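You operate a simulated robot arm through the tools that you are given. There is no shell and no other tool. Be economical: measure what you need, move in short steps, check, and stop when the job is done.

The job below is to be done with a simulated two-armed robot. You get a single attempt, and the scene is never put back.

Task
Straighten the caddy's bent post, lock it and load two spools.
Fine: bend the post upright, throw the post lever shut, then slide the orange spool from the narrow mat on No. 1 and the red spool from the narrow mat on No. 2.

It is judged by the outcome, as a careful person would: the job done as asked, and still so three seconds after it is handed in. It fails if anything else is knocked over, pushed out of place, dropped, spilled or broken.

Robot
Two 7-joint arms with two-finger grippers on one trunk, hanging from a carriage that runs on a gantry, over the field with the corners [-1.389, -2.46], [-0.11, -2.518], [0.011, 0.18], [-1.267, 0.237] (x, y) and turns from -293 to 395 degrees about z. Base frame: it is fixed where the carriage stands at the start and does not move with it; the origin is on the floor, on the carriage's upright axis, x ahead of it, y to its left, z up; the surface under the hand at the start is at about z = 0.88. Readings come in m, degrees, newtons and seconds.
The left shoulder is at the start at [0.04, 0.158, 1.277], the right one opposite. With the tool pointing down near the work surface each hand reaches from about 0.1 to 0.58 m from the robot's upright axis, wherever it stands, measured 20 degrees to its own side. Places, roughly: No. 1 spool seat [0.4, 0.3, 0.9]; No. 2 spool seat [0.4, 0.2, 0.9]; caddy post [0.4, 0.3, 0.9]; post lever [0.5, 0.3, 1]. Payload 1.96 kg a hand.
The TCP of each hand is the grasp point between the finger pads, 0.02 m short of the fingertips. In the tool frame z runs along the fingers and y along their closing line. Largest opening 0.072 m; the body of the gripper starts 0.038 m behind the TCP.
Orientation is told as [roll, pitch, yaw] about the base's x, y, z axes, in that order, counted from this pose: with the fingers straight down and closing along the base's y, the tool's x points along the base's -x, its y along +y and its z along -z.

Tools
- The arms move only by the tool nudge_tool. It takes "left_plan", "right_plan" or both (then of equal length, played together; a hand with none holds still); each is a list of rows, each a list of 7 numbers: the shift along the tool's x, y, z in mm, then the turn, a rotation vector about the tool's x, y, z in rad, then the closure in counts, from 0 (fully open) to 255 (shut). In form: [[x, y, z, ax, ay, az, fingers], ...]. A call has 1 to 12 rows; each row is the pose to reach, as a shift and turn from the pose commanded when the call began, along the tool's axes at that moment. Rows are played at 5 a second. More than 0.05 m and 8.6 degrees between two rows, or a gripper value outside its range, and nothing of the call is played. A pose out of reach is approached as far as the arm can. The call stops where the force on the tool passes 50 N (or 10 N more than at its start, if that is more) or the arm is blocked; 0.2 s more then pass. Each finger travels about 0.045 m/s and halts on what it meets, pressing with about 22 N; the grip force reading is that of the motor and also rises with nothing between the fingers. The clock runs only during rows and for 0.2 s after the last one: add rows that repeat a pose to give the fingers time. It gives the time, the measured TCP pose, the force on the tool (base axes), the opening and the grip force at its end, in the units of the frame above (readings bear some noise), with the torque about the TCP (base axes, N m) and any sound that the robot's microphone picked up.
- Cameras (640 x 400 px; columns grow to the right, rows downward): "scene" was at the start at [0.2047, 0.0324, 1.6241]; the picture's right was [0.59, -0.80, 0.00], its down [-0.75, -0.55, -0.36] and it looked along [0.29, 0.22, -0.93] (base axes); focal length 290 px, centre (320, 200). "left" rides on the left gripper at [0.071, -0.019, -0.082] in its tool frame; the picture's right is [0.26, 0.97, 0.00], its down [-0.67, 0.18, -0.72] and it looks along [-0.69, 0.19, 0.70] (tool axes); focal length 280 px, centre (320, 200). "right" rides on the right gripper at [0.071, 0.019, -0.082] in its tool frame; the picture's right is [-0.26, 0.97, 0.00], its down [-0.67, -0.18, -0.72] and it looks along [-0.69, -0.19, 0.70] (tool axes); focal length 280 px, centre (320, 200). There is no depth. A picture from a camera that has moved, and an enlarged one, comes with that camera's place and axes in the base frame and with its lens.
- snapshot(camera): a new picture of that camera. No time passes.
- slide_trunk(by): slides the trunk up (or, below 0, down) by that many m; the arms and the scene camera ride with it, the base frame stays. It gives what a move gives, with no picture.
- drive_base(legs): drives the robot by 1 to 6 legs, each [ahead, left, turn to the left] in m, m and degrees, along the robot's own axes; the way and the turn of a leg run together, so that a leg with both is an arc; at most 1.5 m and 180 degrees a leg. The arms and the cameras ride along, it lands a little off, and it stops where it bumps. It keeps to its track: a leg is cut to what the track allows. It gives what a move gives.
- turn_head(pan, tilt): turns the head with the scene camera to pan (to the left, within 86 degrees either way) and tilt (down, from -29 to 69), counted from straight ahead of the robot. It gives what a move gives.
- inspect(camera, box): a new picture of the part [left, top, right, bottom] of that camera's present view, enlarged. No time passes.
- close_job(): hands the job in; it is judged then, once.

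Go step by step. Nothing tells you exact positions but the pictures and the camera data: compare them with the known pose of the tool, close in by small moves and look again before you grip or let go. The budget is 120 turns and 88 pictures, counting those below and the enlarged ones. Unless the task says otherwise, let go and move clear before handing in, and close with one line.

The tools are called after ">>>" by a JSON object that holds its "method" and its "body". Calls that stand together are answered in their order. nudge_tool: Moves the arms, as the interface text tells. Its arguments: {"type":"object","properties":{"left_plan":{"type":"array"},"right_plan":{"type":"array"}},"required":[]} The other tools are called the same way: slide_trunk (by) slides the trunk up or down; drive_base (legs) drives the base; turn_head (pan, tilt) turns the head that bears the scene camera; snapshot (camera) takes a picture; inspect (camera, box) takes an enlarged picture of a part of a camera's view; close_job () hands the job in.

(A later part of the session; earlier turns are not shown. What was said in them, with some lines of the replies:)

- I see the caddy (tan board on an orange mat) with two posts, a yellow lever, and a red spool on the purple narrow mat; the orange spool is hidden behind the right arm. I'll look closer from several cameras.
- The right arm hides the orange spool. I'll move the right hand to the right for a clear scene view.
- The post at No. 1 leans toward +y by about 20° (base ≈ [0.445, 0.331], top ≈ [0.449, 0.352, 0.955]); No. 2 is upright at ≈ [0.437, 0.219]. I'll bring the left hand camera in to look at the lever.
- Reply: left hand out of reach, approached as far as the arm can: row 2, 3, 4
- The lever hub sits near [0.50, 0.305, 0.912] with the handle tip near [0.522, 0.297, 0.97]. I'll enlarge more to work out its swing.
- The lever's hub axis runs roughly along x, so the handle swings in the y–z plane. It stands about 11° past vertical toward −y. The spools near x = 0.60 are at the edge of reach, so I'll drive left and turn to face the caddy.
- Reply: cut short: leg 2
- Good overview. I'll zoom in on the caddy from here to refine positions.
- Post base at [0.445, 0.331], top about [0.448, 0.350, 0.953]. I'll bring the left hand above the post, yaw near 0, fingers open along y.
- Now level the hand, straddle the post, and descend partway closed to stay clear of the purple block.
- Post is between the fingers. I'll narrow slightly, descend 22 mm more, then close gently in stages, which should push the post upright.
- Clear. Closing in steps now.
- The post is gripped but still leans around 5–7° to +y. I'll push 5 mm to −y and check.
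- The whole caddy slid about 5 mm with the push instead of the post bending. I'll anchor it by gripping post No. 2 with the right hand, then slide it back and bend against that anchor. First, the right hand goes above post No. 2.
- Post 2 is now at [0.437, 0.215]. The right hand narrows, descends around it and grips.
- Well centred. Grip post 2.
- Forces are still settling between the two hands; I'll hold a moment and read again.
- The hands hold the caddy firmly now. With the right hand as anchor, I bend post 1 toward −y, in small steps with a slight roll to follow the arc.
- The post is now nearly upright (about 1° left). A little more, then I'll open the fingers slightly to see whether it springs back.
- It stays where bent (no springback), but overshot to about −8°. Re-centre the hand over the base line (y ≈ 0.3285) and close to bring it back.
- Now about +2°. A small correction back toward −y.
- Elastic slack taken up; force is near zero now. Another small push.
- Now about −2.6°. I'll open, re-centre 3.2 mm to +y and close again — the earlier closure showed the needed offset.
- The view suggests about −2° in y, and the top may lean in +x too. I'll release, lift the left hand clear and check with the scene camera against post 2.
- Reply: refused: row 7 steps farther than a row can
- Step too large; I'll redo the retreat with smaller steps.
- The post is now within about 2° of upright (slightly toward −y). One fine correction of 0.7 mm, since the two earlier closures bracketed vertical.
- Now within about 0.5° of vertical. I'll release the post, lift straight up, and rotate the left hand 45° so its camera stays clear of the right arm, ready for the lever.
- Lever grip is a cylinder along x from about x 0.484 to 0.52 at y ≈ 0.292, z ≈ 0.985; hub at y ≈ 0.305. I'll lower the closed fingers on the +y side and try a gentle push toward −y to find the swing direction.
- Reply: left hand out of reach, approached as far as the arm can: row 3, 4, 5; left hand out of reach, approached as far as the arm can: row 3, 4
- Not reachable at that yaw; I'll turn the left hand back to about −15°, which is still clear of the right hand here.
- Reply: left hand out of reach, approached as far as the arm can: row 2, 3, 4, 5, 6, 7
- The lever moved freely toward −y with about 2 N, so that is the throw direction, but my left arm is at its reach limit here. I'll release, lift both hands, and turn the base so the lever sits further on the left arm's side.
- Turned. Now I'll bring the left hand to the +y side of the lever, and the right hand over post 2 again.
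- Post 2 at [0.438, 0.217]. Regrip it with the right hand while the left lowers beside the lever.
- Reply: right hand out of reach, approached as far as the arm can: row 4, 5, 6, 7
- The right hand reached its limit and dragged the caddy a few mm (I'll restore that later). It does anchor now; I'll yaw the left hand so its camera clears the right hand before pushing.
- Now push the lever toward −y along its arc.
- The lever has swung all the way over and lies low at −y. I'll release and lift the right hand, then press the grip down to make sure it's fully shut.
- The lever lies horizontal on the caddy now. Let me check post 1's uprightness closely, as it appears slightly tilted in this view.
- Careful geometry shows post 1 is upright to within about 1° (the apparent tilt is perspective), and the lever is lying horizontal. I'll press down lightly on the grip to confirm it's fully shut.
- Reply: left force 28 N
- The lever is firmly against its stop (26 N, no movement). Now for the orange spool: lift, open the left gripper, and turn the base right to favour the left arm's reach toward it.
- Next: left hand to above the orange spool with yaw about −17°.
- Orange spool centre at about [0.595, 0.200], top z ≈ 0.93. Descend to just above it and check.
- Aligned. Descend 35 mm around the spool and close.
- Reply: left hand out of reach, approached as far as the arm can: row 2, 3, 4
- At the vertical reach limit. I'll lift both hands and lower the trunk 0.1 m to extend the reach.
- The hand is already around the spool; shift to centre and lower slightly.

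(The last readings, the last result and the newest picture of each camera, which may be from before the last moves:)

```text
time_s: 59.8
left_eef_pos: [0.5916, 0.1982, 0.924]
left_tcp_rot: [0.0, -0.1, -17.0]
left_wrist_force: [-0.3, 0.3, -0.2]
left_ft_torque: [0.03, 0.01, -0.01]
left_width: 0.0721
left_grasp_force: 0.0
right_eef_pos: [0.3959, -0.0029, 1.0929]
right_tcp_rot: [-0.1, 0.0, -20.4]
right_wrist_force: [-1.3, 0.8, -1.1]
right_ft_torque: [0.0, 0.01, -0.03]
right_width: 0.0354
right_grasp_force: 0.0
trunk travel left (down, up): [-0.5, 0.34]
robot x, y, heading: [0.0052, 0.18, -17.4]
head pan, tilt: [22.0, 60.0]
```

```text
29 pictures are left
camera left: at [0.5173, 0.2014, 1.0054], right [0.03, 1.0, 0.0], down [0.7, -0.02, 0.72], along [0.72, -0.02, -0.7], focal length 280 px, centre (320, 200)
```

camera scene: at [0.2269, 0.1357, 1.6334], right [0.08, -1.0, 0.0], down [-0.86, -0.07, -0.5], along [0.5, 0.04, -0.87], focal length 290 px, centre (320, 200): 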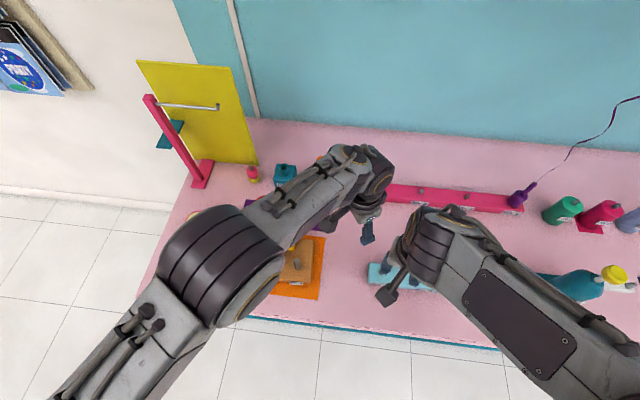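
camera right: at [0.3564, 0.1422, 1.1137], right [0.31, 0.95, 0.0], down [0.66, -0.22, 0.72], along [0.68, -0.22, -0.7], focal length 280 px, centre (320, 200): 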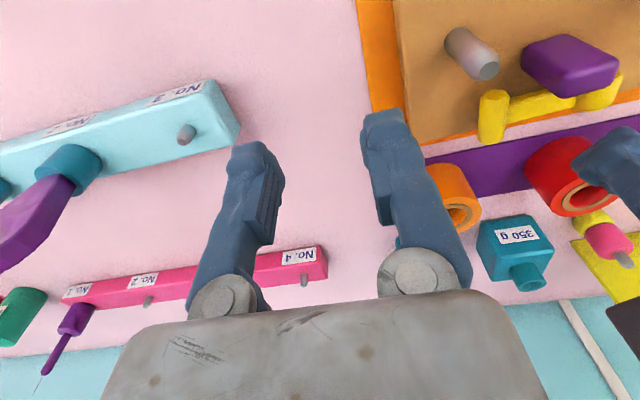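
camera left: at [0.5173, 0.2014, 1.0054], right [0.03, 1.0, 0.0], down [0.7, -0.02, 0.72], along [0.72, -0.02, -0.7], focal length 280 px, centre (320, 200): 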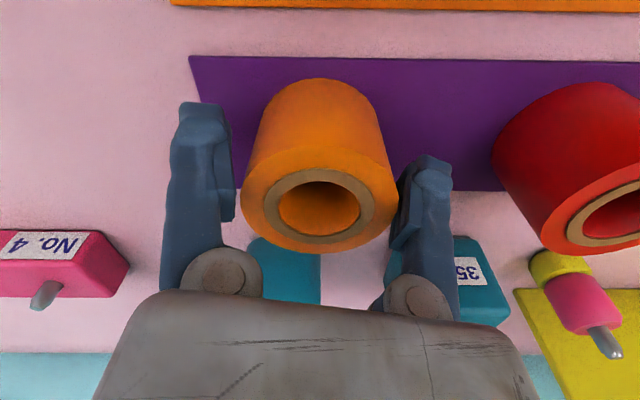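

Centred between the fingers. Close and lift.

>>> {"method": "nudge_tool", "body": {"left_plan": [[0, 0, 0, 0, 0, 0, 40], [0, 0, 0, 0, 0, 0, 120], [0, 0, 0, 0, 0, 0, 200], [0, 0, 0, 0, 0, 0, 200], [0, 0, -10, 0, 0, 0, 200], [0, 0, -40, 0, 0, 0, 200], [0, 0, -80, 0, 0, 0, 200], [0, 0, -110, 0, 0, 0, 200], [0, 0, -110, 0, 0, 0, 200]]}}

>>> {"method": "snapshot", "body": {"camera": "left"}}

```text
time_s: 61.8
left_eef_pos: [0.5874, 0.2, 1.0305]
left_tcp_rot: [0.0, 0.0, -17.0]
left_wrist_force: [0.4, -0.5, -1.1]
left_ft_torque: [-0.01, 0.04, -0.01]
left_width: 0.056
left_grasp_force: 21.6
right_eef_pos: [0.3939, -0.0032, 1.0941]
right_tcp_rot: [0.0, 0.1, -20.4]
right_wrist_force: [0.4, -0.7, 0.0]
right_ft_torque: [-0.01, 0.03, 0.01]
right_width: 0.0353
right_grasp_force: 0.1
trunk travel left (down, up): [-0.5, 0.34]
robot x, y, heading: [0.0084, 0.1792, -17.7]
head pan, tilt: [22.0, 60.0]
```

```text
28 pictures are left
camera left: at [0.5144, 0.2016, 1.1128], right [0.03, 1.0, 0.0], down [0.7, -0.02, 0.72], along [0.72, -0.02, -0.7], focal length 280 px, centre (320, 200)
```

left: 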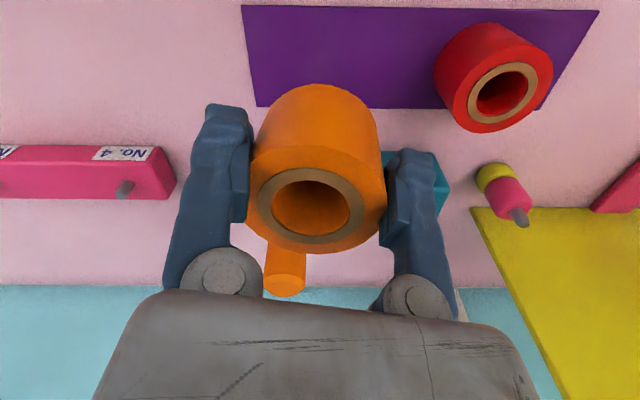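

Orange spool is held (56 mm wide). I'll zoom to measure its axis relative to the hand.

>>> {"method": "inspect", "body": {"camera": "left", "box": [220, 80, 420, 260]}}

```text
2.22 times, centred on (320, 170) of left
camera zoom: at [0.5144, 0.2016, 1.1128], right [0.03, 1.0, 0.0], down [0.7, -0.02, 0.72], along [0.72, -0.02, -0.7], focal length 623 px, centre (320, 267)
```

zoom: 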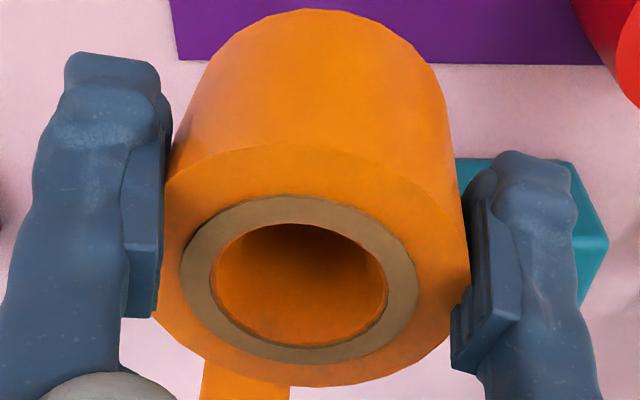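

The visuals are slightly wobbly, but the spool is essentially centred and the 28 mm hole gives about 6 mm of clearance around the post. I'll carry it over post 1.

>>> {"method": "nudge_tool", "body": {"left_plan": [[10, 4, -15, 0, 0, 0, 200], [45, 20, -20, 0, 0, -0.05, 200], [80, 36, -20, 0, 0, -0.1, 200], [115, 52, -20, 0, 0, -0.15, 200], [145, 64, -20, 0, 0, -0.2, 200], [171, 75, -20, 0, 0, -0.22, 200], [171, 75, -20, 0, 0, -0.22, 200]]}}

>>> {"method": "snapshot", "body": {"camera": "left"}}

>>> {"method": "snapshot", "body": {"camera": "right"}}

```text
time_s: 63.4
left_eef_pos: [0.4497, 0.3203, 1.0535]
left_tcp_rot: [0.0, -0.1, -4.4]
left_wrist_force: [0.3, 0.4, -0.8]
left_ft_torque: [0.04, 0.04, 0.03]
left_width: 0.0557
left_grasp_force: 22.2
right_eef_pos: [0.3953, -0.0042, 1.0939]
right_tcp_rot: [0.0, 0.1, -20.4]
right_wrist_force: [0.3, 0.1, -0.2]
right_ft_torque: [-0.01, 0.01, -0.01]
right_width: 0.0354
right_grasp_force: 0.0
trunk travel left (down, up): [-0.5, 0.34]
robot x, y, heading: [0.0083, 0.1786, -17.3]
head pan, tilt: [22.0, 60.0]
```

```text
26 pictures are left
camera left: at [0.3774, 0.3066, 1.1354], right [-0.19, 0.98, 0.0], down [0.69, 0.13, 0.72], along [0.7, 0.13, -0.7], focal length 280 px, centre (320, 200)
```

left: 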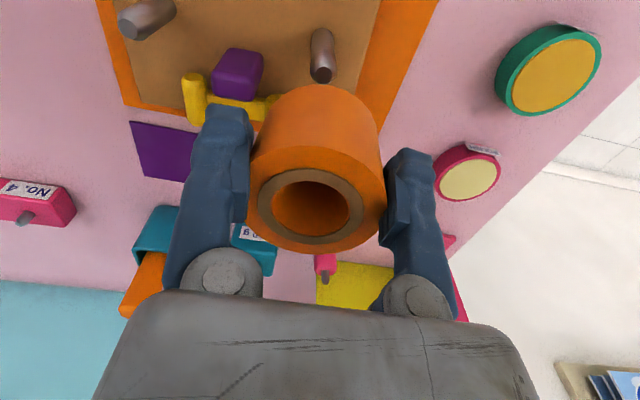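

```text
25 pictures are left
camera right: at [0.3339, 0.0388, 1.1752], right [0.58, 0.81, 0.0], down [0.57, -0.41, 0.72], along [0.58, -0.42, -0.7], focal length 280 px, centre (320, 200)
```

right: 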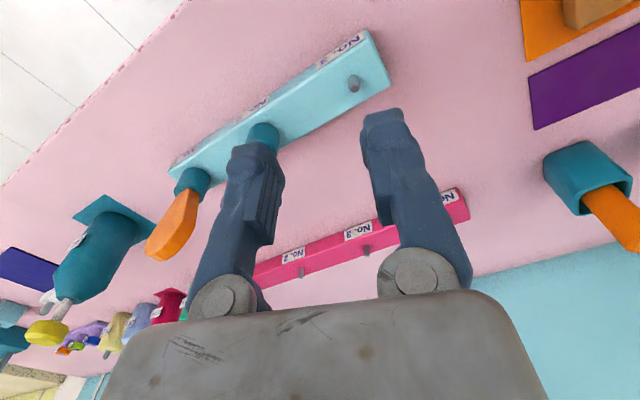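

Post 1 at [0.4445, 0.321], confirmed. Align and lower until the spool bottom is about 15 mm past the post top, watching force.

>>> {"method": "nudge_tool", "body": {"left_plan": [[3, 0.5, 5, 0, 0, 0, 200], [5, 0.7, 20, 0, 0, 0, 200], [5, 0.7, 38, 0, 0, 0, 200], [5, 0.7, 46, 0, 0, 0, 200], [5, 0.7, 53, 0, 0, 0, 200], [5, 0.7, 60, 0, 0, 0, 200], [5, 0.7, 60, 0, 0, 0, 200]]}}

>>> {"method": "snapshot", "body": {"camera": "left"}}

>>> {"method": "snapshot", "body": {"camera": "scene"}}

```text
time_s: 64.6
left_eef_pos: [0.4491, 0.3241, 1.0049]
left_tcp_rot: [0.4, -0.8, -4.1]
left_wrist_force: [-1.4, 7.6, 33.3]
left_ft_torque: [-0.03, 0.22, -0.03]
left_width: 0.0587
left_grasp_force: 22.0
right_eef_pos: [0.3968, -0.0015, 1.0941]
right_tcp_rot: [0.1, 0.1, -20.4]
right_wrist_force: [0.0, 0.6, -0.8]
right_ft_torque: [0.0, -0.03, -0.01]
right_width: 0.0352
right_grasp_force: 0.2
trunk travel left (down, up): [-0.5, 0.34]
robot x, y, heading: [0.0071, 0.1804, -17.3]
head pan, tilt: [22.0, 60.0]
stopped in row 6 (left hand): the force on the tool passed its limit at 58 N (the readings are from after the stop); the commanded pose is now the measured one
```

```text
24 pictures are left
camera left: at [0.375, 0.3098, 1.0865], right [-0.19, 0.98, 0.0], down [0.68, 0.13, 0.73], along [0.71, 0.14, -0.69], focal length 280 px, centre (320, 200)
```

left: 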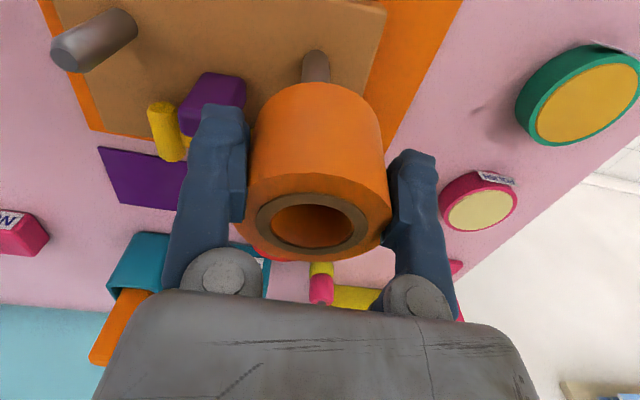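

```text
23 pictures are left
camera scene: at [0.2279, 0.1374, 1.5337], right [0.08, -1.0, 0.0], down [-0.86, -0.07, -0.5], along [0.5, 0.04, -0.87], focal length 290 px, centre (320, 200)
```

scene: 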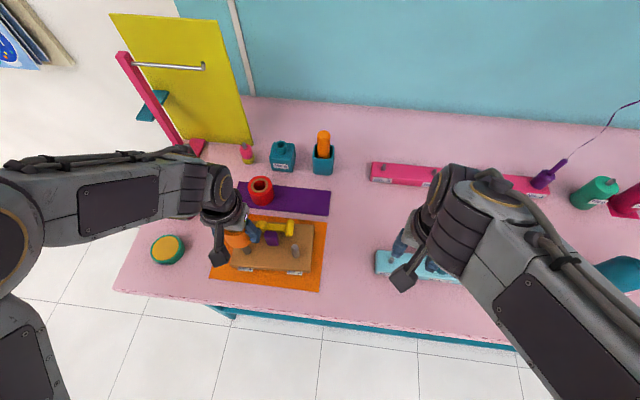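

The spool landed on the post rim: its axis sits about 8 mm ahead (+x) of the TCP, which I hadn't compensated. Lift a little, then check spool and post.

>>> {"method": "nudge_tool", "body": {"left_plan": [[0, 0, -10, 0, 0, 0, 200], [2, 0, -30, 0, 0, 0, 200], [5, -2, -45, 0, 0, 0, 200], [5, -2, -45, 0, 0, 0, 200]]}}

>>> {"method": "inspect", "body": {"camera": "left", "box": [160, 0, 480, 270]}}

>>> {"method": "inspect", "body": {"camera": "scene", "box": [190, 180, 340, 300]}}

```text
time_s: 65.6
left_eef_pos: [0.4395, 0.3211, 1.0492]
left_tcp_rot: [0.1, -0.4, -4.3]
left_wrist_force: [-0.1, -0.7, -0.9]
left_ft_torque: [-0.01, 0.05, 0.02]
left_width: 0.0585
left_grasp_force: 22.1
right_eef_pos: [0.3949, -0.0033, 1.0944]
right_tcp_rot: [-0.1, 0.0, -20.3]
right_wrist_force: [0.3, -0.4, 0.0]
right_ft_torque: [0.0, -0.03, 0.0]
right_width: 0.0351
right_grasp_force: 0.0
trunk travel left (down, up): [-0.5, 0.34]
robot x, y, heading: [0.0061, 0.1763, -17.3]
head pan, tilt: [22.0, 60.0]
```

```text
1.48 times, centred on (320, 135) of left
camera zoom: at [0.3661, 0.3072, 1.1308], right [-0.19, 0.98, 0.0], down [0.68, 0.13, 0.72], along [0.71, 0.14, -0.69], focal length 415 px, centre (320, 296)
```

zoom: 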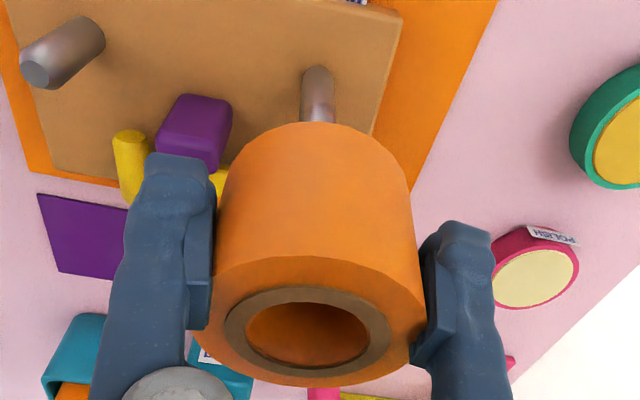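

```text
3.33 times, centred on (265, 240) of scene
camera zoom: at [0.2268, 0.136, 1.5334], right [0.08, -1.0, 0.0], down [-0.86, -0.07, -0.5], along [0.5, 0.04, -0.87], focal length 966 px, centre (503, 67)
```

zoom: 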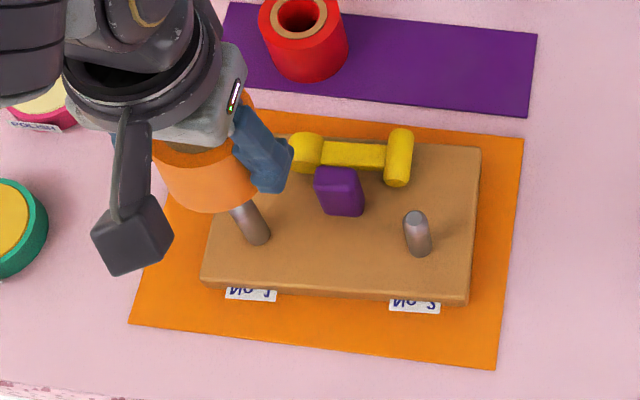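

The spool got tilted in the grip by the contact. I'll set it down on a clear bit of table near [0.54, 0.10] to level it, then regrip on its true centre. The right hand moves aside first.

>>> {"method": "nudge_tool", "body": {"left_plan": [[-10, -20, 0, 0, 0, 0, 200], [-24, -54, 0, 0, 0, 0, 200], [-38, -88, 0, 0, 0, 0, 200], [-54, -122, 0, 0, 0, 0, 200], [-70, -156, 0, 0, 0, 0, 200], [-86, -190, 0, 0, 0, 0, 200], [-96, -214, 0, 0, 0, 0, 200], [-96, -214, 0, 0, 0, 0, 200]], "right_plan": [[0, -20, -10, 0, 0, 0, 130], [0, -50, -20, 0, 0, 0, 130], [0, -80, -20, 0, 0, 0, 130], [0, -110, -20, 0, 0, 0, 130], [0, -140, -20, 0, 0, 0, 130], [0, -150, -20, 0, 0, 0, 130], [0, -150, -20, 0, 0, 0, 130], [0, -150, -20, 0, 0, 0, 130]]}}

>>> {"method": "snapshot", "body": {"camera": "left"}}

```text
time_s: 67.4
left_eef_pos: [0.5176, 0.0991, 1.0501]
left_tcp_rot: [0.1, -0.5, -4.2]
left_wrist_force: [0.5, 0.3, -0.8]
left_ft_torque: [-0.02, 0.0, 0.03]
left_width: 0.0584
left_grasp_force: 21.8
right_eef_pos: [0.3417, -0.1454, 1.1122]
right_tcp_rot: [0.0, 0.0, -20.3]
right_wrist_force: [-0.6, -0.2, -0.5]
right_ft_torque: [-0.04, -0.03, 0.02]
right_width: 0.0351
right_grasp_force: 0.1
trunk travel left (down, up): [-0.5, 0.34]
robot x, y, heading: [0.0078, 0.1796, -17.3]
head pan, tilt: [22.0, 60.0]
```

```text
20 pictures are left
camera left: at [0.444, 0.0858, 1.1314], right [-0.19, 0.98, 0.0], down [0.68, 0.13, 0.72], along [0.71, 0.14, -0.69], focal length 280 px, centre (320, 200)
```

left: 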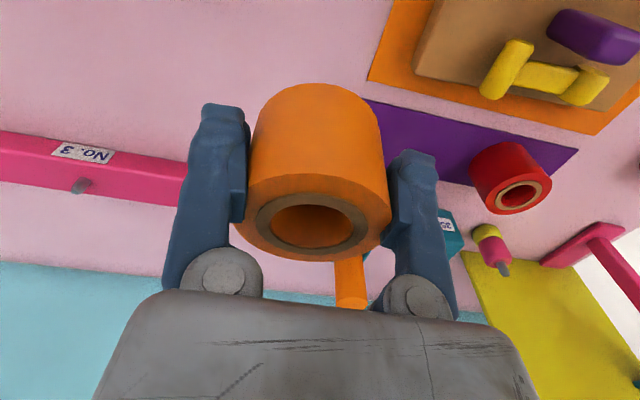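

Clear table below. Lower gently to touch down.

>>> {"method": "nudge_tool", "body": {"left_plan": [[0, 0, 35, 0, 0, 0, 200], [0, 0, 70, 0, 0, 0, 200], [0, 0, 100, 0, 0, 0, 200], [0, 0, 114, 0, 0, 0, 200], [0, 0, 120, 0, 0, 0, 200], [0, 0, 124, 0, 0, 0, 200], [0, 0, 124, 0, 0, 0, 200]]}}

```text
time_s: 69.0
left_eef_pos: [0.5198, 0.0979, 0.9253]
left_tcp_rot: [0.0, -0.5, -4.1]
left_wrist_force: [-0.4, -0.2, -1.5]
left_ft_torque: [0.01, 0.04, 0.01]
left_width: 0.0583
left_grasp_force: 21.8
right_eef_pos: [0.3421, -0.1448, 1.1126]
right_tcp_rot: [0.0, 0.0, -20.3]
right_wrist_force: [-0.5, 0.0, -0.2]
right_ft_torque: [0.04, 0.06, -0.02]
right_width: 0.0353
right_grasp_force: 0.1
trunk travel left (down, up): [-0.5, 0.34]
robot x, y, heading: [0.0043, 0.1807, -17.3]
head pan, tilt: [22.0, 60.0]
```

>>> {"method": "nudge_tool", "body": {"left_plan": [[0, 0, 3, 0, 0, 0, 200], [0, 0, 6, 0, 0, 0, 200], [0, 0, 8, 0, 0, 0, 200], [0, 0, 8, 0, 0, 0, 200]]}}

>>> {"method": "snapshot", "body": {"camera": "left"}}

```text
time_s: 70.0
left_eef_pos: [0.5223, 0.0982, 0.9179]
left_tcp_rot: [0.1, -0.5, -4.2]
left_wrist_force: [-4.0, 1.1, 10.2]
left_ft_torque: [-0.02, -0.24, 0.01]
left_width: 0.0582
left_grasp_force: 22.1
right_eef_pos: [0.3417, -0.144, 1.1135]
right_tcp_rot: [0.0, 0.0, -20.3]
right_wrist_force: [-0.1, 0.5, 0.2]
right_ft_torque: [0.02, 0.02, 0.0]
right_width: 0.0354
right_grasp_force: 0.0
trunk travel left (down, up): [-0.5, 0.34]
robot x, y, heading: [0.0094, 0.1755, -17.6]
head pan, tilt: [22.0, 60.0]
```

```text
19 pictures are left
camera left: at [0.4481, 0.085, 0.9993], right [-0.19, 0.98, 0.0], down [0.68, 0.13, 0.72], along [0.71, 0.14, -0.69], focal length 280 px, centre (320, 200)
```

left: 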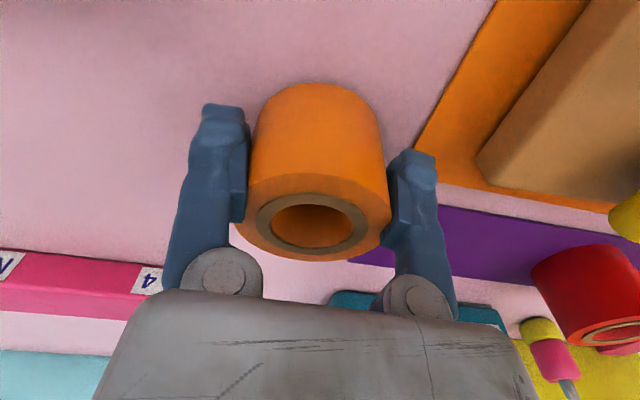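

Touching with 10 N. A little more to level it, then open.

>>> {"method": "nudge_tool", "body": {"left_plan": [[0, 0, 2, 0, 0, 0, 200], [0, 0, 4, 0, 0, 0, 200], [0, 0, 4, 0, 0, 0, 60], [0, 0, 4, 0, 0, 0, 40], [0, 0, 2, 0, 0, 0, 20], [0, 0, 0, 0, 0, 0, 0], [0, 0, 0, 0, 0, 0, 0]]}}

>>> {"method": "snapshot", "body": {"camera": "left"}}

```text
time_s: 71.6
left_eef_pos: [0.521, 0.0982, 0.9164]
left_tcp_rot: [0.1, -0.4, -4.2]
left_wrist_force: [0.1, 0.2, -0.1]
left_ft_torque: [0.0, -0.01, 0.04]
left_width: 0.0719
left_grasp_force: 0.1
right_eef_pos: [0.3413, -0.1442, 1.112]
right_tcp_rot: [0.0, 0.1, -20.2]
right_wrist_force: [-0.6, 0.6, 0.5]
right_ft_torque: [-0.01, 0.02, 0.01]
right_width: 0.0355
right_grasp_force: 0.1
trunk travel left (down, up): [-0.5, 0.34]
robot x, y, heading: [0.0069, 0.177, -17.0]
head pan, tilt: [22.0, 60.0]
```

```text
18 pictures are left
camera left: at [0.4475, 0.0856, 0.9979], right [-0.19, 0.98, 0.0], down [0.68, 0.13, 0.72], along [0.71, 0.14, -0.69], focal length 280 px, centre (320, 200)
```

left: 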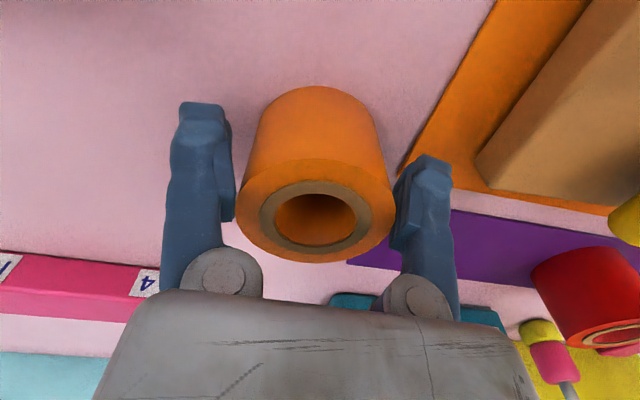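

Spool stands level with centre ≈ [0.528, 0.0995], top z ≈ 0.926. Move 7.5 mm ahead to grip on its true diameter.

>>> {"method": "nudge_tool", "body": {"left_plan": [[-4, 1, 0, 0, 0, 0, 0], [-8, 1, 0, 0, 0, 0, 0], [-8, 1, 0, 0, 0, 0, 60], [-8, 1, 0, 0, 0, 0, 120], [-8, 1, 0, 0, 0, 0, 200], [-8, 1, 0, 0, 0, 0, 200]]}}

>>> {"method": "inspect", "body": {"camera": "left", "box": [220, 80, 420, 260]}}

```text
time_s: 73.0
left_eef_pos: [0.5284, 0.1, 0.9172]
left_tcp_rot: [0.1, -0.4, -4.2]
left_wrist_force: [-1.0, 0.2, 0.0]
left_ft_torque: [0.01, 0.03, -0.01]
left_width: 0.0555
left_grasp_force: 21.6
right_eef_pos: [0.3427, -0.1449, 1.1122]
right_tcp_rot: [-0.1, 0.0, -20.3]
right_wrist_force: [0.3, -0.1, 0.4]
right_ft_torque: [0.0, 0.0, 0.02]
right_width: 0.0352
right_grasp_force: 0.1
trunk travel left (down, up): [-0.5, 0.34]
robot x, y, heading: [0.0065, 0.1815, -17.4]
head pan, tilt: [22.0, 60.0]
```

```text
2.22 times, centred on (320, 170) of left
camera zoom: at [0.4553, 0.0859, 0.9985], right [-0.19, 0.98, 0.0], down [0.68, 0.13, 0.72], along [0.71, 0.14, -0.69], focal length 623 px, centre (320, 267)
```

zoom: 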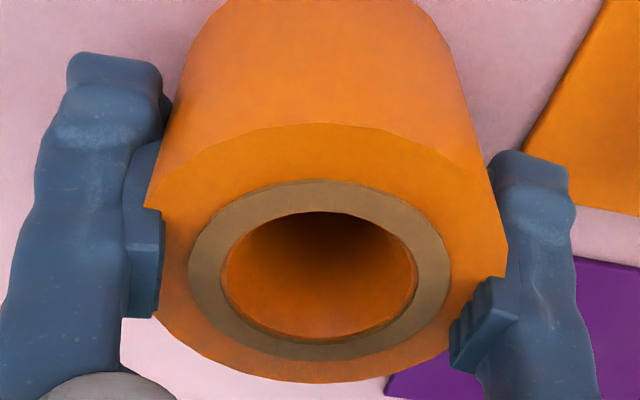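

Now the hole is centred on the hand axis. Lift and carry back over post 1.

>>> {"method": "nudge_tool", "body": {"left_plan": [[0, 0, -30, 0, 0, 0, 200], [0, 0, -75, 0, 0, 0, 200], [0, 0, -115, 0, 0, 0, 200], [5, 15, -135, 0, 0, 0, 200], [20, 50, -135, 0, 0, 0, 200], [40, 90, -135, 0, 0, 0, 200], [60, 130, -135, 0, 0, 0, 200], [80, 170, -135, 0, 0, 0, 200], [95, 205, -135, 0, 0, 0, 200], [100, 214.5, -135, 0, 0, 0, 200], [100, 214.5, -135, 0, 0, 0, 200]]}}

>>> {"method": "inspect", "body": {"camera": "left", "box": [160, 0, 480, 270]}}

```text
time_s: 75.4
left_eef_pos: [0.4452, 0.3208, 1.0511]
left_tcp_rot: [0.1, -0.4, -4.1]
left_wrist_force: [-0.6, -0.5, -1.1]
left_ft_torque: [0.0, 0.02, 0.01]
left_width: 0.0551
left_grasp_force: 21.9
right_eef_pos: [0.3405, -0.1456, 1.1127]
right_tcp_rot: [0.0, 0.0, -20.3]
right_wrist_force: [-0.7, 0.0, 0.4]
right_ft_torque: [-0.03, -0.01, -0.01]
right_width: 0.0354
right_grasp_force: 0.0
trunk travel left (down, up): [-0.5, 0.34]
robot x, y, heading: [0.0071, 0.1814, -17.5]
head pan, tilt: [22.0, 60.0]
```

```text
1.48 times, centred on (320, 135) of left
camera zoom: at [0.3716, 0.307, 1.1323], right [-0.19, 0.98, 0.0], down [0.68, 0.13, 0.72], along [0.71, 0.14, -0.69], focal length 415 px, centre (320, 296)
```

zoom: 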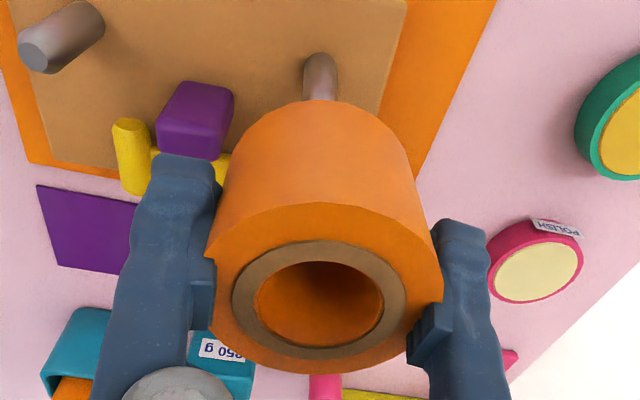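

Post 1 lines up with the hand axis. Shift 1.5 mm and lower past the post tip, checking force.

>>> {"method": "nudge_tool", "body": {"left_plan": [[1.5, 0.5, 20, 0, 0, 0, 200], [1.5, 0.5, 40, 0, 0, 0, 200], [1.5, 0.5, 48, 0, 0, 0, 200], [1.5, 0.5, 54, 0, 0, 0, 200], [1.5, 0.5, 60, 0, 0, 0, 200]]}}

```text
time_s: 76.6
left_eef_pos: [0.4429, 0.3228, 0.9907]
left_tcp_rot: [0.1, -0.5, -4.2]
left_wrist_force: [0.5, 0.6, -1.3]
left_ft_torque: [-0.01, -0.01, 0.0]
left_width: 0.0553
left_grasp_force: 21.9
right_eef_pos: [0.3415, -0.1438, 1.1135]
right_tcp_rot: [0.0, 0.1, -20.2]
right_wrist_force: [0.7, 0.0, 0.3]
right_ft_torque: [0.02, 0.0, -0.02]
right_width: 0.0355
right_grasp_force: 0.1
trunk travel left (down, up): [-0.5, 0.34]
robot x, y, heading: [0.0119, 0.181, -17.5]
head pan, tilt: [22.0, 60.0]
```

It's threaded on the post with no force. Continue down to the seat.

>>> {"method": "nudge_tool", "body": {"left_plan": [[0, 0, 15, 0, 0, 0, 200], [0, 0, 30, 0, 0, 0, 200], [0, 0, 42, 0, 0, 0, 200], [0, 0, 48, 0, 0, 0, 200], [0, 0, 52, 0, 0, 0, 200], [0, 0, 52, 0, 0, 0, 200]]}}

```text
time_s: 77.9
left_eef_pos: [0.4445, 0.3204, 0.942]
left_tcp_rot: [0.0, -0.7, -4.3]
left_wrist_force: [-9.0, -0.1, 36.2]
left_ft_torque: [0.2, 0.48, 0.06]
left_width: 0.0568
left_grasp_force: 22.3
right_eef_pos: [0.3421, -0.1436, 1.113]
right_tcp_rot: [0.0, 0.0, -20.3]
right_wrist_force: [-0.4, -0.4, -0.5]
right_ft_torque: [0.04, -0.01, 0.01]
right_width: 0.0352
right_grasp_force: 0.0
trunk travel left (down, up): [-0.5, 0.34]
robot x, y, heading: [0.0026, 0.1788, -17.2]
head pan, tilt: [22.0, 60.0]
stopped in row 6 (left hand): the force on the tool passed its limit at 51 N (the readings are from after the stop); the commanded pose is now the measured one
```

Seated (board contact). Ease off, open and lift clear.

>>> {"method": "nudge_tool", "body": {"left_plan": [[0, 0, -2, 0, 0, 0, 200], [0, 0, -2, 0, 0, 0, 60], [0, 0, -2, 0, 0, 0, 20], [0, 0, -2, 0, 0, 0, 5], [0, 0, -30, 0, 0, 0, 5], [0, 0, -70, 0, 0, 0, 5], [0, 0, -110, 0, 0, 0, 0]]}}

>>> {"method": "snapshot", "body": {"camera": "left"}}

```text
time_s: 79.5
left_eef_pos: [0.4436, 0.3189, 1.0506]
left_tcp_rot: [0.0, -0.5, -4.3]
left_wrist_force: [-0.2, -0.2, -0.3]
left_ft_torque: [0.0, -0.01, 0.05]
left_width: 0.0721
left_grasp_force: 0.1
right_eef_pos: [0.3417, -0.1455, 1.1124]
right_tcp_rot: [0.0, 0.0, -20.3]
right_wrist_force: [-0.5, -0.6, -0.8]
right_ft_torque: [0.01, 0.02, 0.01]
right_width: 0.0353
right_grasp_force: 0.1
trunk travel left (down, up): [-0.5, 0.34]
robot x, y, heading: [0.0071, 0.1783, -17.4]
head pan, tilt: [22.0, 60.0]
```

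```text
15 pictures are left
camera left: at [0.37, 0.3052, 1.1327], right [-0.19, 0.98, 0.0], down [0.68, 0.13, 0.72], along [0.71, 0.13, -0.69], focal length 280 px, centre (320, 200)
```

left: 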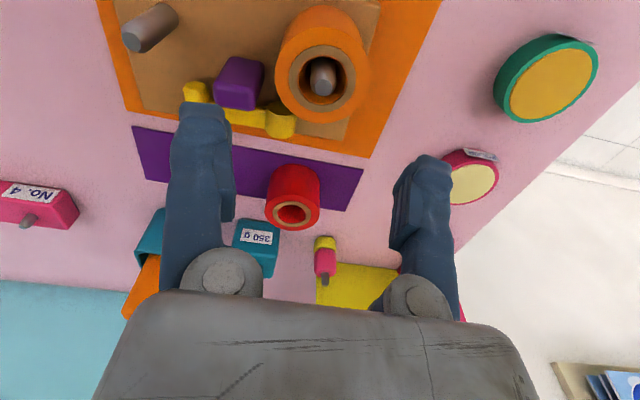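

Orange is seated on No. 1 with the post centred in its hole. Now toward the red spool at about [0.605, 0.318].

>>> {"method": "nudge_tool", "body": {"left_plan": [[-35, 2, 0, 0, 0, 0, 0], [-70, 5, 0, 0, 0, 0, 0], [-105, 7, 0, 0, 0, 0, 0], [-135, 9, 0, 0, 0, 0, 0], [-156, 11, 20, 0, 0, 0, 0], [-156, 11, 60, 0, 0, 0, 0], [-156, 11, 85, 0, 0, 0, 0], [-156, 11, 85, 0, 0, 0, 0]]}}

>>> {"method": "snapshot", "body": {"camera": "left"}}

```text
time_s: 81.3
left_eef_pos: [0.5979, 0.3225, 0.9651]
left_tcp_rot: [0.0, -0.7, -4.4]
left_wrist_force: [-0.1, -0.1, -0.2]
left_ft_torque: [-0.02, 0.0, 0.01]
left_width: 0.072
left_grasp_force: 0.0
right_eef_pos: [0.341, -0.1445, 1.1129]
right_tcp_rot: [0.1, -0.1, -20.3]
right_wrist_force: [0.1, -1.0, -0.7]
right_ft_torque: [0.01, 0.02, -0.02]
right_width: 0.0353
right_grasp_force: 0.0
trunk travel left (down, up): [-0.5, 0.34]
robot x, y, heading: [0.0044, 0.1788, -17.5]
head pan, tilt: [22.0, 60.0]
```

```text
14 pictures are left
camera left: at [0.5255, 0.3076, 1.0459], right [-0.19, 0.98, 0.0], down [0.68, 0.13, 0.72], along [0.71, 0.14, -0.69], focal length 280 px, centre (320, 200)
```

left: 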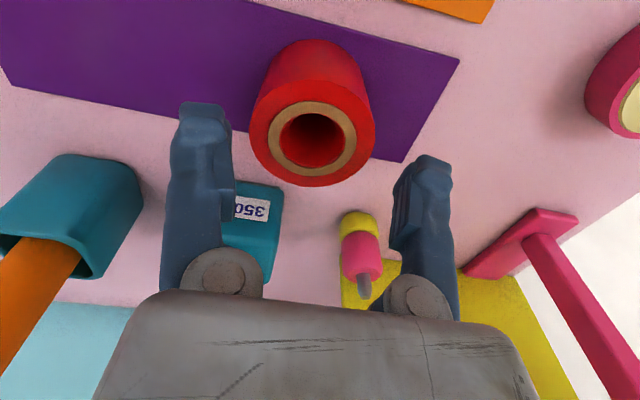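

Reachable; the spool is about 5 mm ahead and 2.5 mm to −y of the hand. Correct and descend.

>>> {"method": "nudge_tool", "body": {"left_plan": [[-3, -1.5, 8, 0, 0, 0, 0], [-5, -2.5, 18, 0, 0, 0, 0], [-5, -2.5, 30, 0, 0, 0, 0], [-5, -2.5, 40, 0, 0, 0, 0], [-5, -2.5, 47, 0, 0, 0, 0], [-5, -2.5, 47, 0, 0, 0, 0]]}}

>>> {"method": "inspect", "body": {"camera": "left", "box": [220, 80, 420, 260]}}

```text
time_s: 82.7
left_eef_pos: [0.6054, 0.3175, 0.9193]
left_tcp_rot: [0.1, -0.6, -4.2]
left_wrist_force: [1.1, 2.8, 1.8]
left_ft_torque: [0.03, 0.03, -0.03]
left_width: 0.0719
left_grasp_force: 0.2
right_eef_pos: [0.3409, -0.1434, 1.1137]
right_tcp_rot: [0.0, 0.0, -20.2]
right_wrist_force: [-0.4, -0.4, -0.1]
right_ft_torque: [-0.04, 0.0, 0.0]
right_width: 0.0355
right_grasp_force: 0.0
trunk travel left (down, up): [-0.5, 0.34]
robot x, y, heading: [0.0103, 0.1802, -17.4]
head pan, tilt: [22.0, 60.0]
```

```text
2.22 times, centred on (320, 170) of left
camera zoom: at [0.5326, 0.3038, 1.001], right [-0.19, 0.98, 0.0], down [0.68, 0.13, 0.72], along [0.71, 0.14, -0.69], focal length 623 px, centre (320, 267)
```

zoom: 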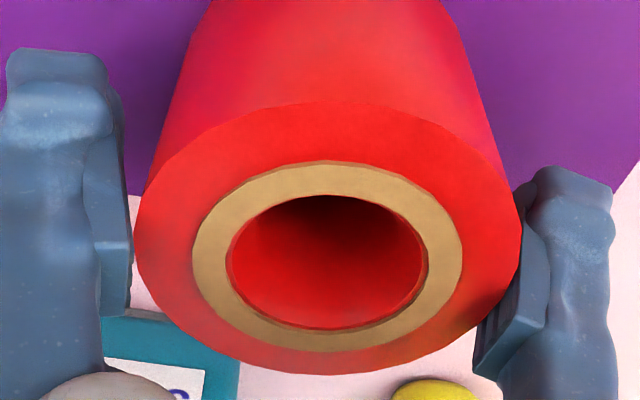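

Red spool's hole is on the hand axis in x, about 1 mm off in y. Nudge, close and lift.

>>> {"method": "nudge_tool", "body": {"left_plan": [[0, 1.2, 0, 0, 0, 0, 0], [0, 1.2, 0, 0, 0, 0, 60], [0, 1.2, 0, 0, 0, 0, 130], [0, 1.2, 0, 0, 0, 0, 200], [0, 1.2, 0, 0, 0, 0, 200], [0, 1.2, -15, 0, 0, 0, 200], [0, 1.2, -55, 0, 0, 0, 200], [0, 1.2, -95, 0, 0, 0, 200], [0, 1.2, -140, 0, 0, 0, 200], [0, 1.2, -140, 0, 0, 0, 200]]}}

>>> {"method": "inspect", "body": {"camera": "left", "box": [220, 80, 420, 260]}}

```text
time_s: 84.9
left_eef_pos: [0.6036, 0.3201, 1.0615]
left_tcp_rot: [0.0, -0.6, -4.3]
left_wrist_force: [-0.4, -0.6, -2.0]
left_ft_torque: [0.0, 0.0, 0.01]
left_width: 0.0689
left_grasp_force: 21.8
right_eef_pos: [0.3413, -0.1455, 1.1133]
right_tcp_rot: [0.0, 0.0, -20.3]
right_wrist_force: [0.2, 0.1, -0.4]
right_ft_torque: [0.01, 0.03, 0.02]
right_width: 0.0354
right_grasp_force: 0.0
trunk travel left (down, up): [-0.5, 0.34]
robot x, y, heading: [0.0079, 0.1805, -17.6]
head pan, tilt: [22.0, 60.0]
```

```text
2.22 times, centred on (320, 170) of left
camera zoom: at [0.5307, 0.3056, 1.1428], right [-0.19, 0.98, 0.0], down [0.68, 0.13, 0.72], along [0.71, 0.14, -0.69], focal length 623 px, centre (320, 267)
```

zoom: 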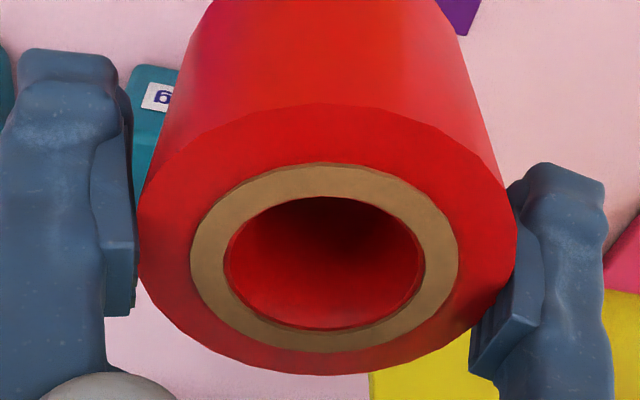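

Red spool held (69 mm wide) and centred. Carry it over post 2 at about [0.4435, 0.210].

>>> {"method": "nudge_tool", "body": {"left_plan": [[25, -20, 0, 0, 0, 0, 200], [50, -40, 0, 0, 0, 0, 200], [75, -60, 0, 0, 0, 0, 200], [100, -80, 0, 0, 0, 0, 200], [125, -100, 0, 0, 0, 0, 200], [145, -117, 0, 0, 0, 0, 200], [151, -121.7, 0, 0, 0, 0, 200], [151, -121.7, 0, 0, 0, 0, 200]]}}

>>> {"method": "inspect", "body": {"camera": "left", "box": [160, 0, 480, 270]}}

```text
time_s: 86.7
left_eef_pos: [0.4444, 0.2071, 1.0564]
left_tcp_rot: [0.0, -0.6, -4.4]
left_wrist_force: [0.4, 0.7, -1.6]
left_ft_torque: [-0.02, 0.01, 0.0]
left_width: 0.069
left_grasp_force: 21.9
right_eef_pos: [0.3413, -0.1446, 1.1132]
right_tcp_rot: [0.0, 0.0, -20.2]
right_wrist_force: [0.6, -0.3, -0.6]
right_ft_torque: [-0.01, -0.01, 0.02]
right_width: 0.0354
right_grasp_force: 0.1
trunk travel left (down, up): [-0.5, 0.34]
robot x, y, heading: [0.0087, 0.1784, -17.4]
head pan, tilt: [22.0, 60.0]
```

```text
1.48 times, centred on (320, 135) of left
camera zoom: at [0.371, 0.1933, 1.1381], right [-0.19, 0.98, 0.0], down [0.68, 0.13, 0.72], along [0.71, 0.14, -0.69], focal length 415 px, centre (320, 296)
```

zoom: 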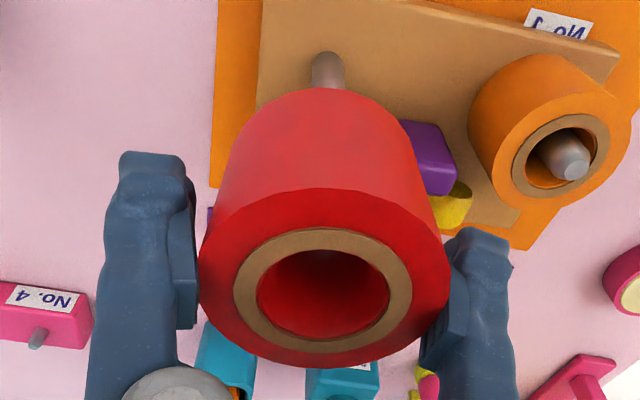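

Post 2 is about 3.5 mm to +y and slightly closer. Correct and lower past the tip.

>>> {"method": "nudge_tool", "body": {"left_plan": [[1.5, 3.5, 15, 0, 0, 0, 200], [1.5, 3.5, 35, 0, 0, 0, 200], [1.5, 3.5, 48, 0, 0, 0, 200], [1.5, 3.5, 54, 0, 0, 0, 200], [1.5, 3.5, 60, 0, 0, 0, 200], [1.5, 3.5, 66, 0, 0, 0, 200]]}}

```text
time_s: 88.1
left_eef_pos: [0.4466, 0.211, 0.9918]
left_tcp_rot: [0.0, -0.6, -4.3]
left_wrist_force: [0.4, 0.3, -1.7]
left_ft_torque: [-0.02, 0.04, 0.0]
left_width: 0.0686
left_grasp_force: 21.8
right_eef_pos: [0.3413, -0.1448, 1.1114]
right_tcp_rot: [0.0, 0.1, -20.3]
right_wrist_force: [0.3, -0.3, 0.1]
right_ft_torque: [0.0, 0.0, 0.01]
right_width: 0.0354
right_grasp_force: 0.0
trunk travel left (down, up): [-0.5, 0.34]
robot x, y, heading: [0.0093, 0.1812, -17.3]
head pan, tilt: [22.0, 60.0]
```

Threaded with no force. Lower onto the seat.

>>> {"method": "nudge_tool", "body": {"left_plan": [[0, 0, 15, 0, 0, 0, 200], [0, 0, 30, 0, 0, 0, 200], [0, 0, 40, 0, 0, 0, 200], [0, 0, 45, 0, 0, 0, 200], [0, 0, 48, 0, 0, 0, 200], [0, 0, 48, 0, 0, 0, 200]]}}

```text
time_s: 89.5
left_eef_pos: [0.4445, 0.21, 0.9447]
left_tcp_rot: [0.1, -0.4, -4.2]
left_wrist_force: [-5.8, 1.1, 6.0]
left_ft_torque: [-0.14, 0.09, 0.09]
left_width: 0.0687
left_grasp_force: 22.3
right_eef_pos: [0.3412, -0.1434, 1.1127]
right_tcp_rot: [0.0, 0.0, -20.4]
right_wrist_force: [-0.2, 0.0, 0.8]
right_ft_torque: [-0.01, -0.01, 0.0]
right_width: 0.0353
right_grasp_force: 0.1
trunk travel left (down, up): [-0.5, 0.34]
robot x, y, heading: [0.0102, 0.1829, -17.5]
head pan, tilt: [22.0, 60.0]
```

Seated with light contact. Open fully and lift slowly.

>>> {"method": "nudge_tool", "body": {"left_plan": [[0, 0, 1, 0, 0, 0, 200], [0, 0, 0, 0, 0, 0, 0], [0, 0, 0, 0, 0, 0, 0], [0, 0, 0, 0, 0, 0, 0], [0, 0, -10, 0, 0, 0, 0], [0, 0, -20, 0, 0, 0, 0], [0, 0, -40, 0, 0, 0, 0], [0, 0, -70, 0, 0, 0, 0], [0, 0, -110, 0, 0, 0, 0]]}}

>>> {"method": "snapshot", "body": {"camera": "left"}}

```text
time_s: 91.5
left_eef_pos: [0.4466, 0.2091, 1.0534]
left_tcp_rot: [0.1, -0.5, -4.3]
left_wrist_force: [0.4, 0.6, -0.2]
left_ft_torque: [-0.01, -0.01, 0.0]
left_width: 0.072
left_grasp_force: 0.1
right_eef_pos: [0.342, -0.1444, 1.1131]
right_tcp_rot: [0.0, 0.0, -20.3]
right_wrist_force: [-0.4, -0.1, 0.0]
right_ft_torque: [0.01, 0.02, 0.02]
right_width: 0.0352
right_grasp_force: 0.0
trunk travel left (down, up): [-0.5, 0.34]
robot x, y, heading: [0.0093, 0.1824, -17.5]
head pan, tilt: [22.0, 60.0]
```

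```text
10 pictures are left
camera left: at [0.3728, 0.1961, 1.1348], right [-0.19, 0.98, 0.0], down [0.68, 0.13, 0.72], along [0.71, 0.14, -0.69], focal length 280 px, centre (320, 200)
```

left: 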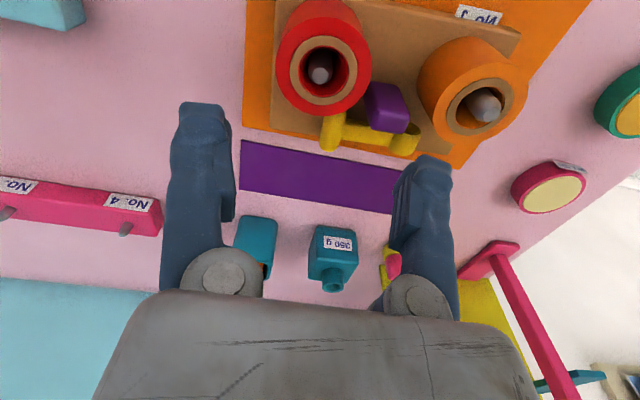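

Both spools are on their posts and the lever is down. I'll retreat the left hand and check the whole caddy.

>>> {"method": "nudge_tool", "body": {"left_plan": [[0, 0, -40, 0, 0, 0, 0], [20, 0, -80, 0, 0, 0, 0], [60, 20, -100, 0, 0, 0, 0], [100, 50, -110, 0, 0, 0, 0], [130, 85, -110, 0, 0, 0, 0], [150, 125, -110, 0, 0, 0, 0], [160, 165, -110, 0, 0, 0, 0]]}}

>>> {"method": "inspect", "body": {"camera": "scene", "box": [190, 160, 350, 300]}}

>>> {"method": "snapshot", "body": {"camera": "scene"}}

```text
refused: row 4 steps farther than a row can; nothing moved
```

```text
2.86 times, centred on (270, 230) of scene
camera zoom: at [0.2267, 0.136, 1.5334], right [0.08, -1.0, 0.0], down [-0.86, -0.07, -0.5], along [0.5, 0.04, -0.87], focal length 828 px, centre (463, 114)
```

zoom: 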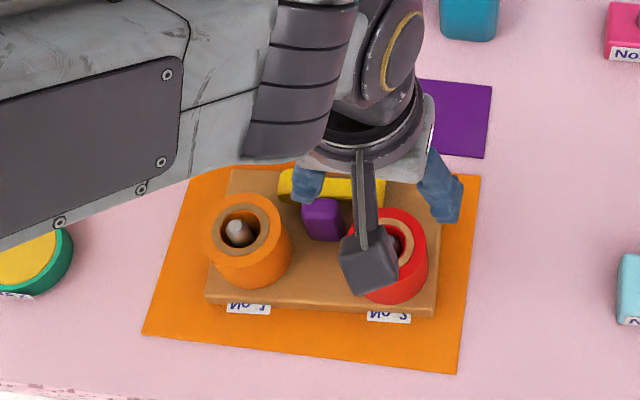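

```text
8 pictures are left
camera scene: at [0.2267, 0.136, 1.5334], right [0.08, -1.0, 0.0], down [-0.86, -0.07, -0.5], along [0.5, 0.04, -0.87], focal length 290 px, centre (320, 200)
```

scene: 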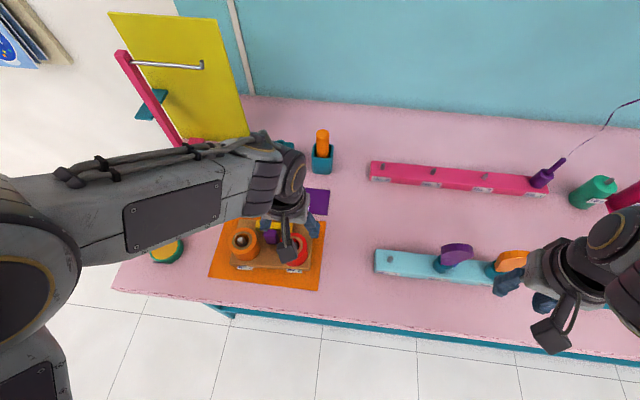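

>>> {"method": "nudge_tool", "body": {"left_plan": [[0, 0, -40, 0, 0, 0, 0], [20, 0, -80, 0, 0, 0, 0], [50, 20, -90, 0, 0, 0, 0], [80, 45, -95, 0, 0, 0, 0], [105, 75, -95, 0, 0, 0, 0], [125, 110, -95, 0, 0, 0, 0], [140, 145, -95, 0, 0, 0, 0], [150, 185, -95, 0, 0, 0, 0]]}}

>>> {"method": "inspect", "body": {"camera": "scene", "box": [190, 160, 350, 300]}}

```text
time_s: 93.3
left_eef_pos: [0.3224, 0.3666, 1.1174]
left_tcp_rot: [-0.1, -0.6, -4.3]
left_wrist_force: [0.5, -0.9, -0.1]
left_ft_torque: [-0.01, -0.01, 0.01]
left_width: 0.072
left_grasp_force: 0.0
left hand out of reach, approached as far as the arm can: row 7, 8
right_eef_pos: [0.341, -0.1455, 1.1137]
right_tcp_rot: [0.0, 0.0, -20.3]
right_wrist_force: [-0.6, 0.0, 0.6]
right_ft_torque: [-0.01, 0.01, -0.02]
right_width: 0.0353
right_grasp_force: 0.1
trunk travel left (down, up): [-0.5, 0.34]
robot x, y, heading: [0.0078, 0.1817, -17.5]
head pan, tilt: [22.0, 60.0]
```

```text
2.86 times, centred on (270, 230) of scene
camera zoom: at [0.2267, 0.1361, 1.5335], right [0.08, -1.0, 0.0], down [-0.86, -0.07, -0.5], along [0.5, 0.04, -0.87], focal length 828 px, centre (463, 114)
```

zoom: 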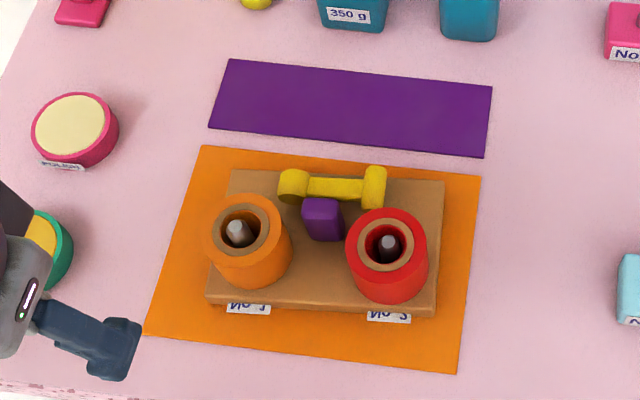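

The final view shows the post upright: the two tips are 112 mm apart, matching their bases. The lever lies shut, orange is on No. 1, red is on No. 2, the purple mat is empty, both hands are clear and nothing else is disturbed.

>>> {"method": "close_job", "body": {}}

```text
The job is handed in.
```

The job is handed in: the post is upright, the lever is thrown shut, the orange spool is on No. 1 and the red spool is on No. 2. The caddy slid up to about 1 cm on its mat while I bent the post and wasn't pushed all the way back. The orange spool also caught the post tip on the first try, so I set it down on the table and regripped it before seating it.
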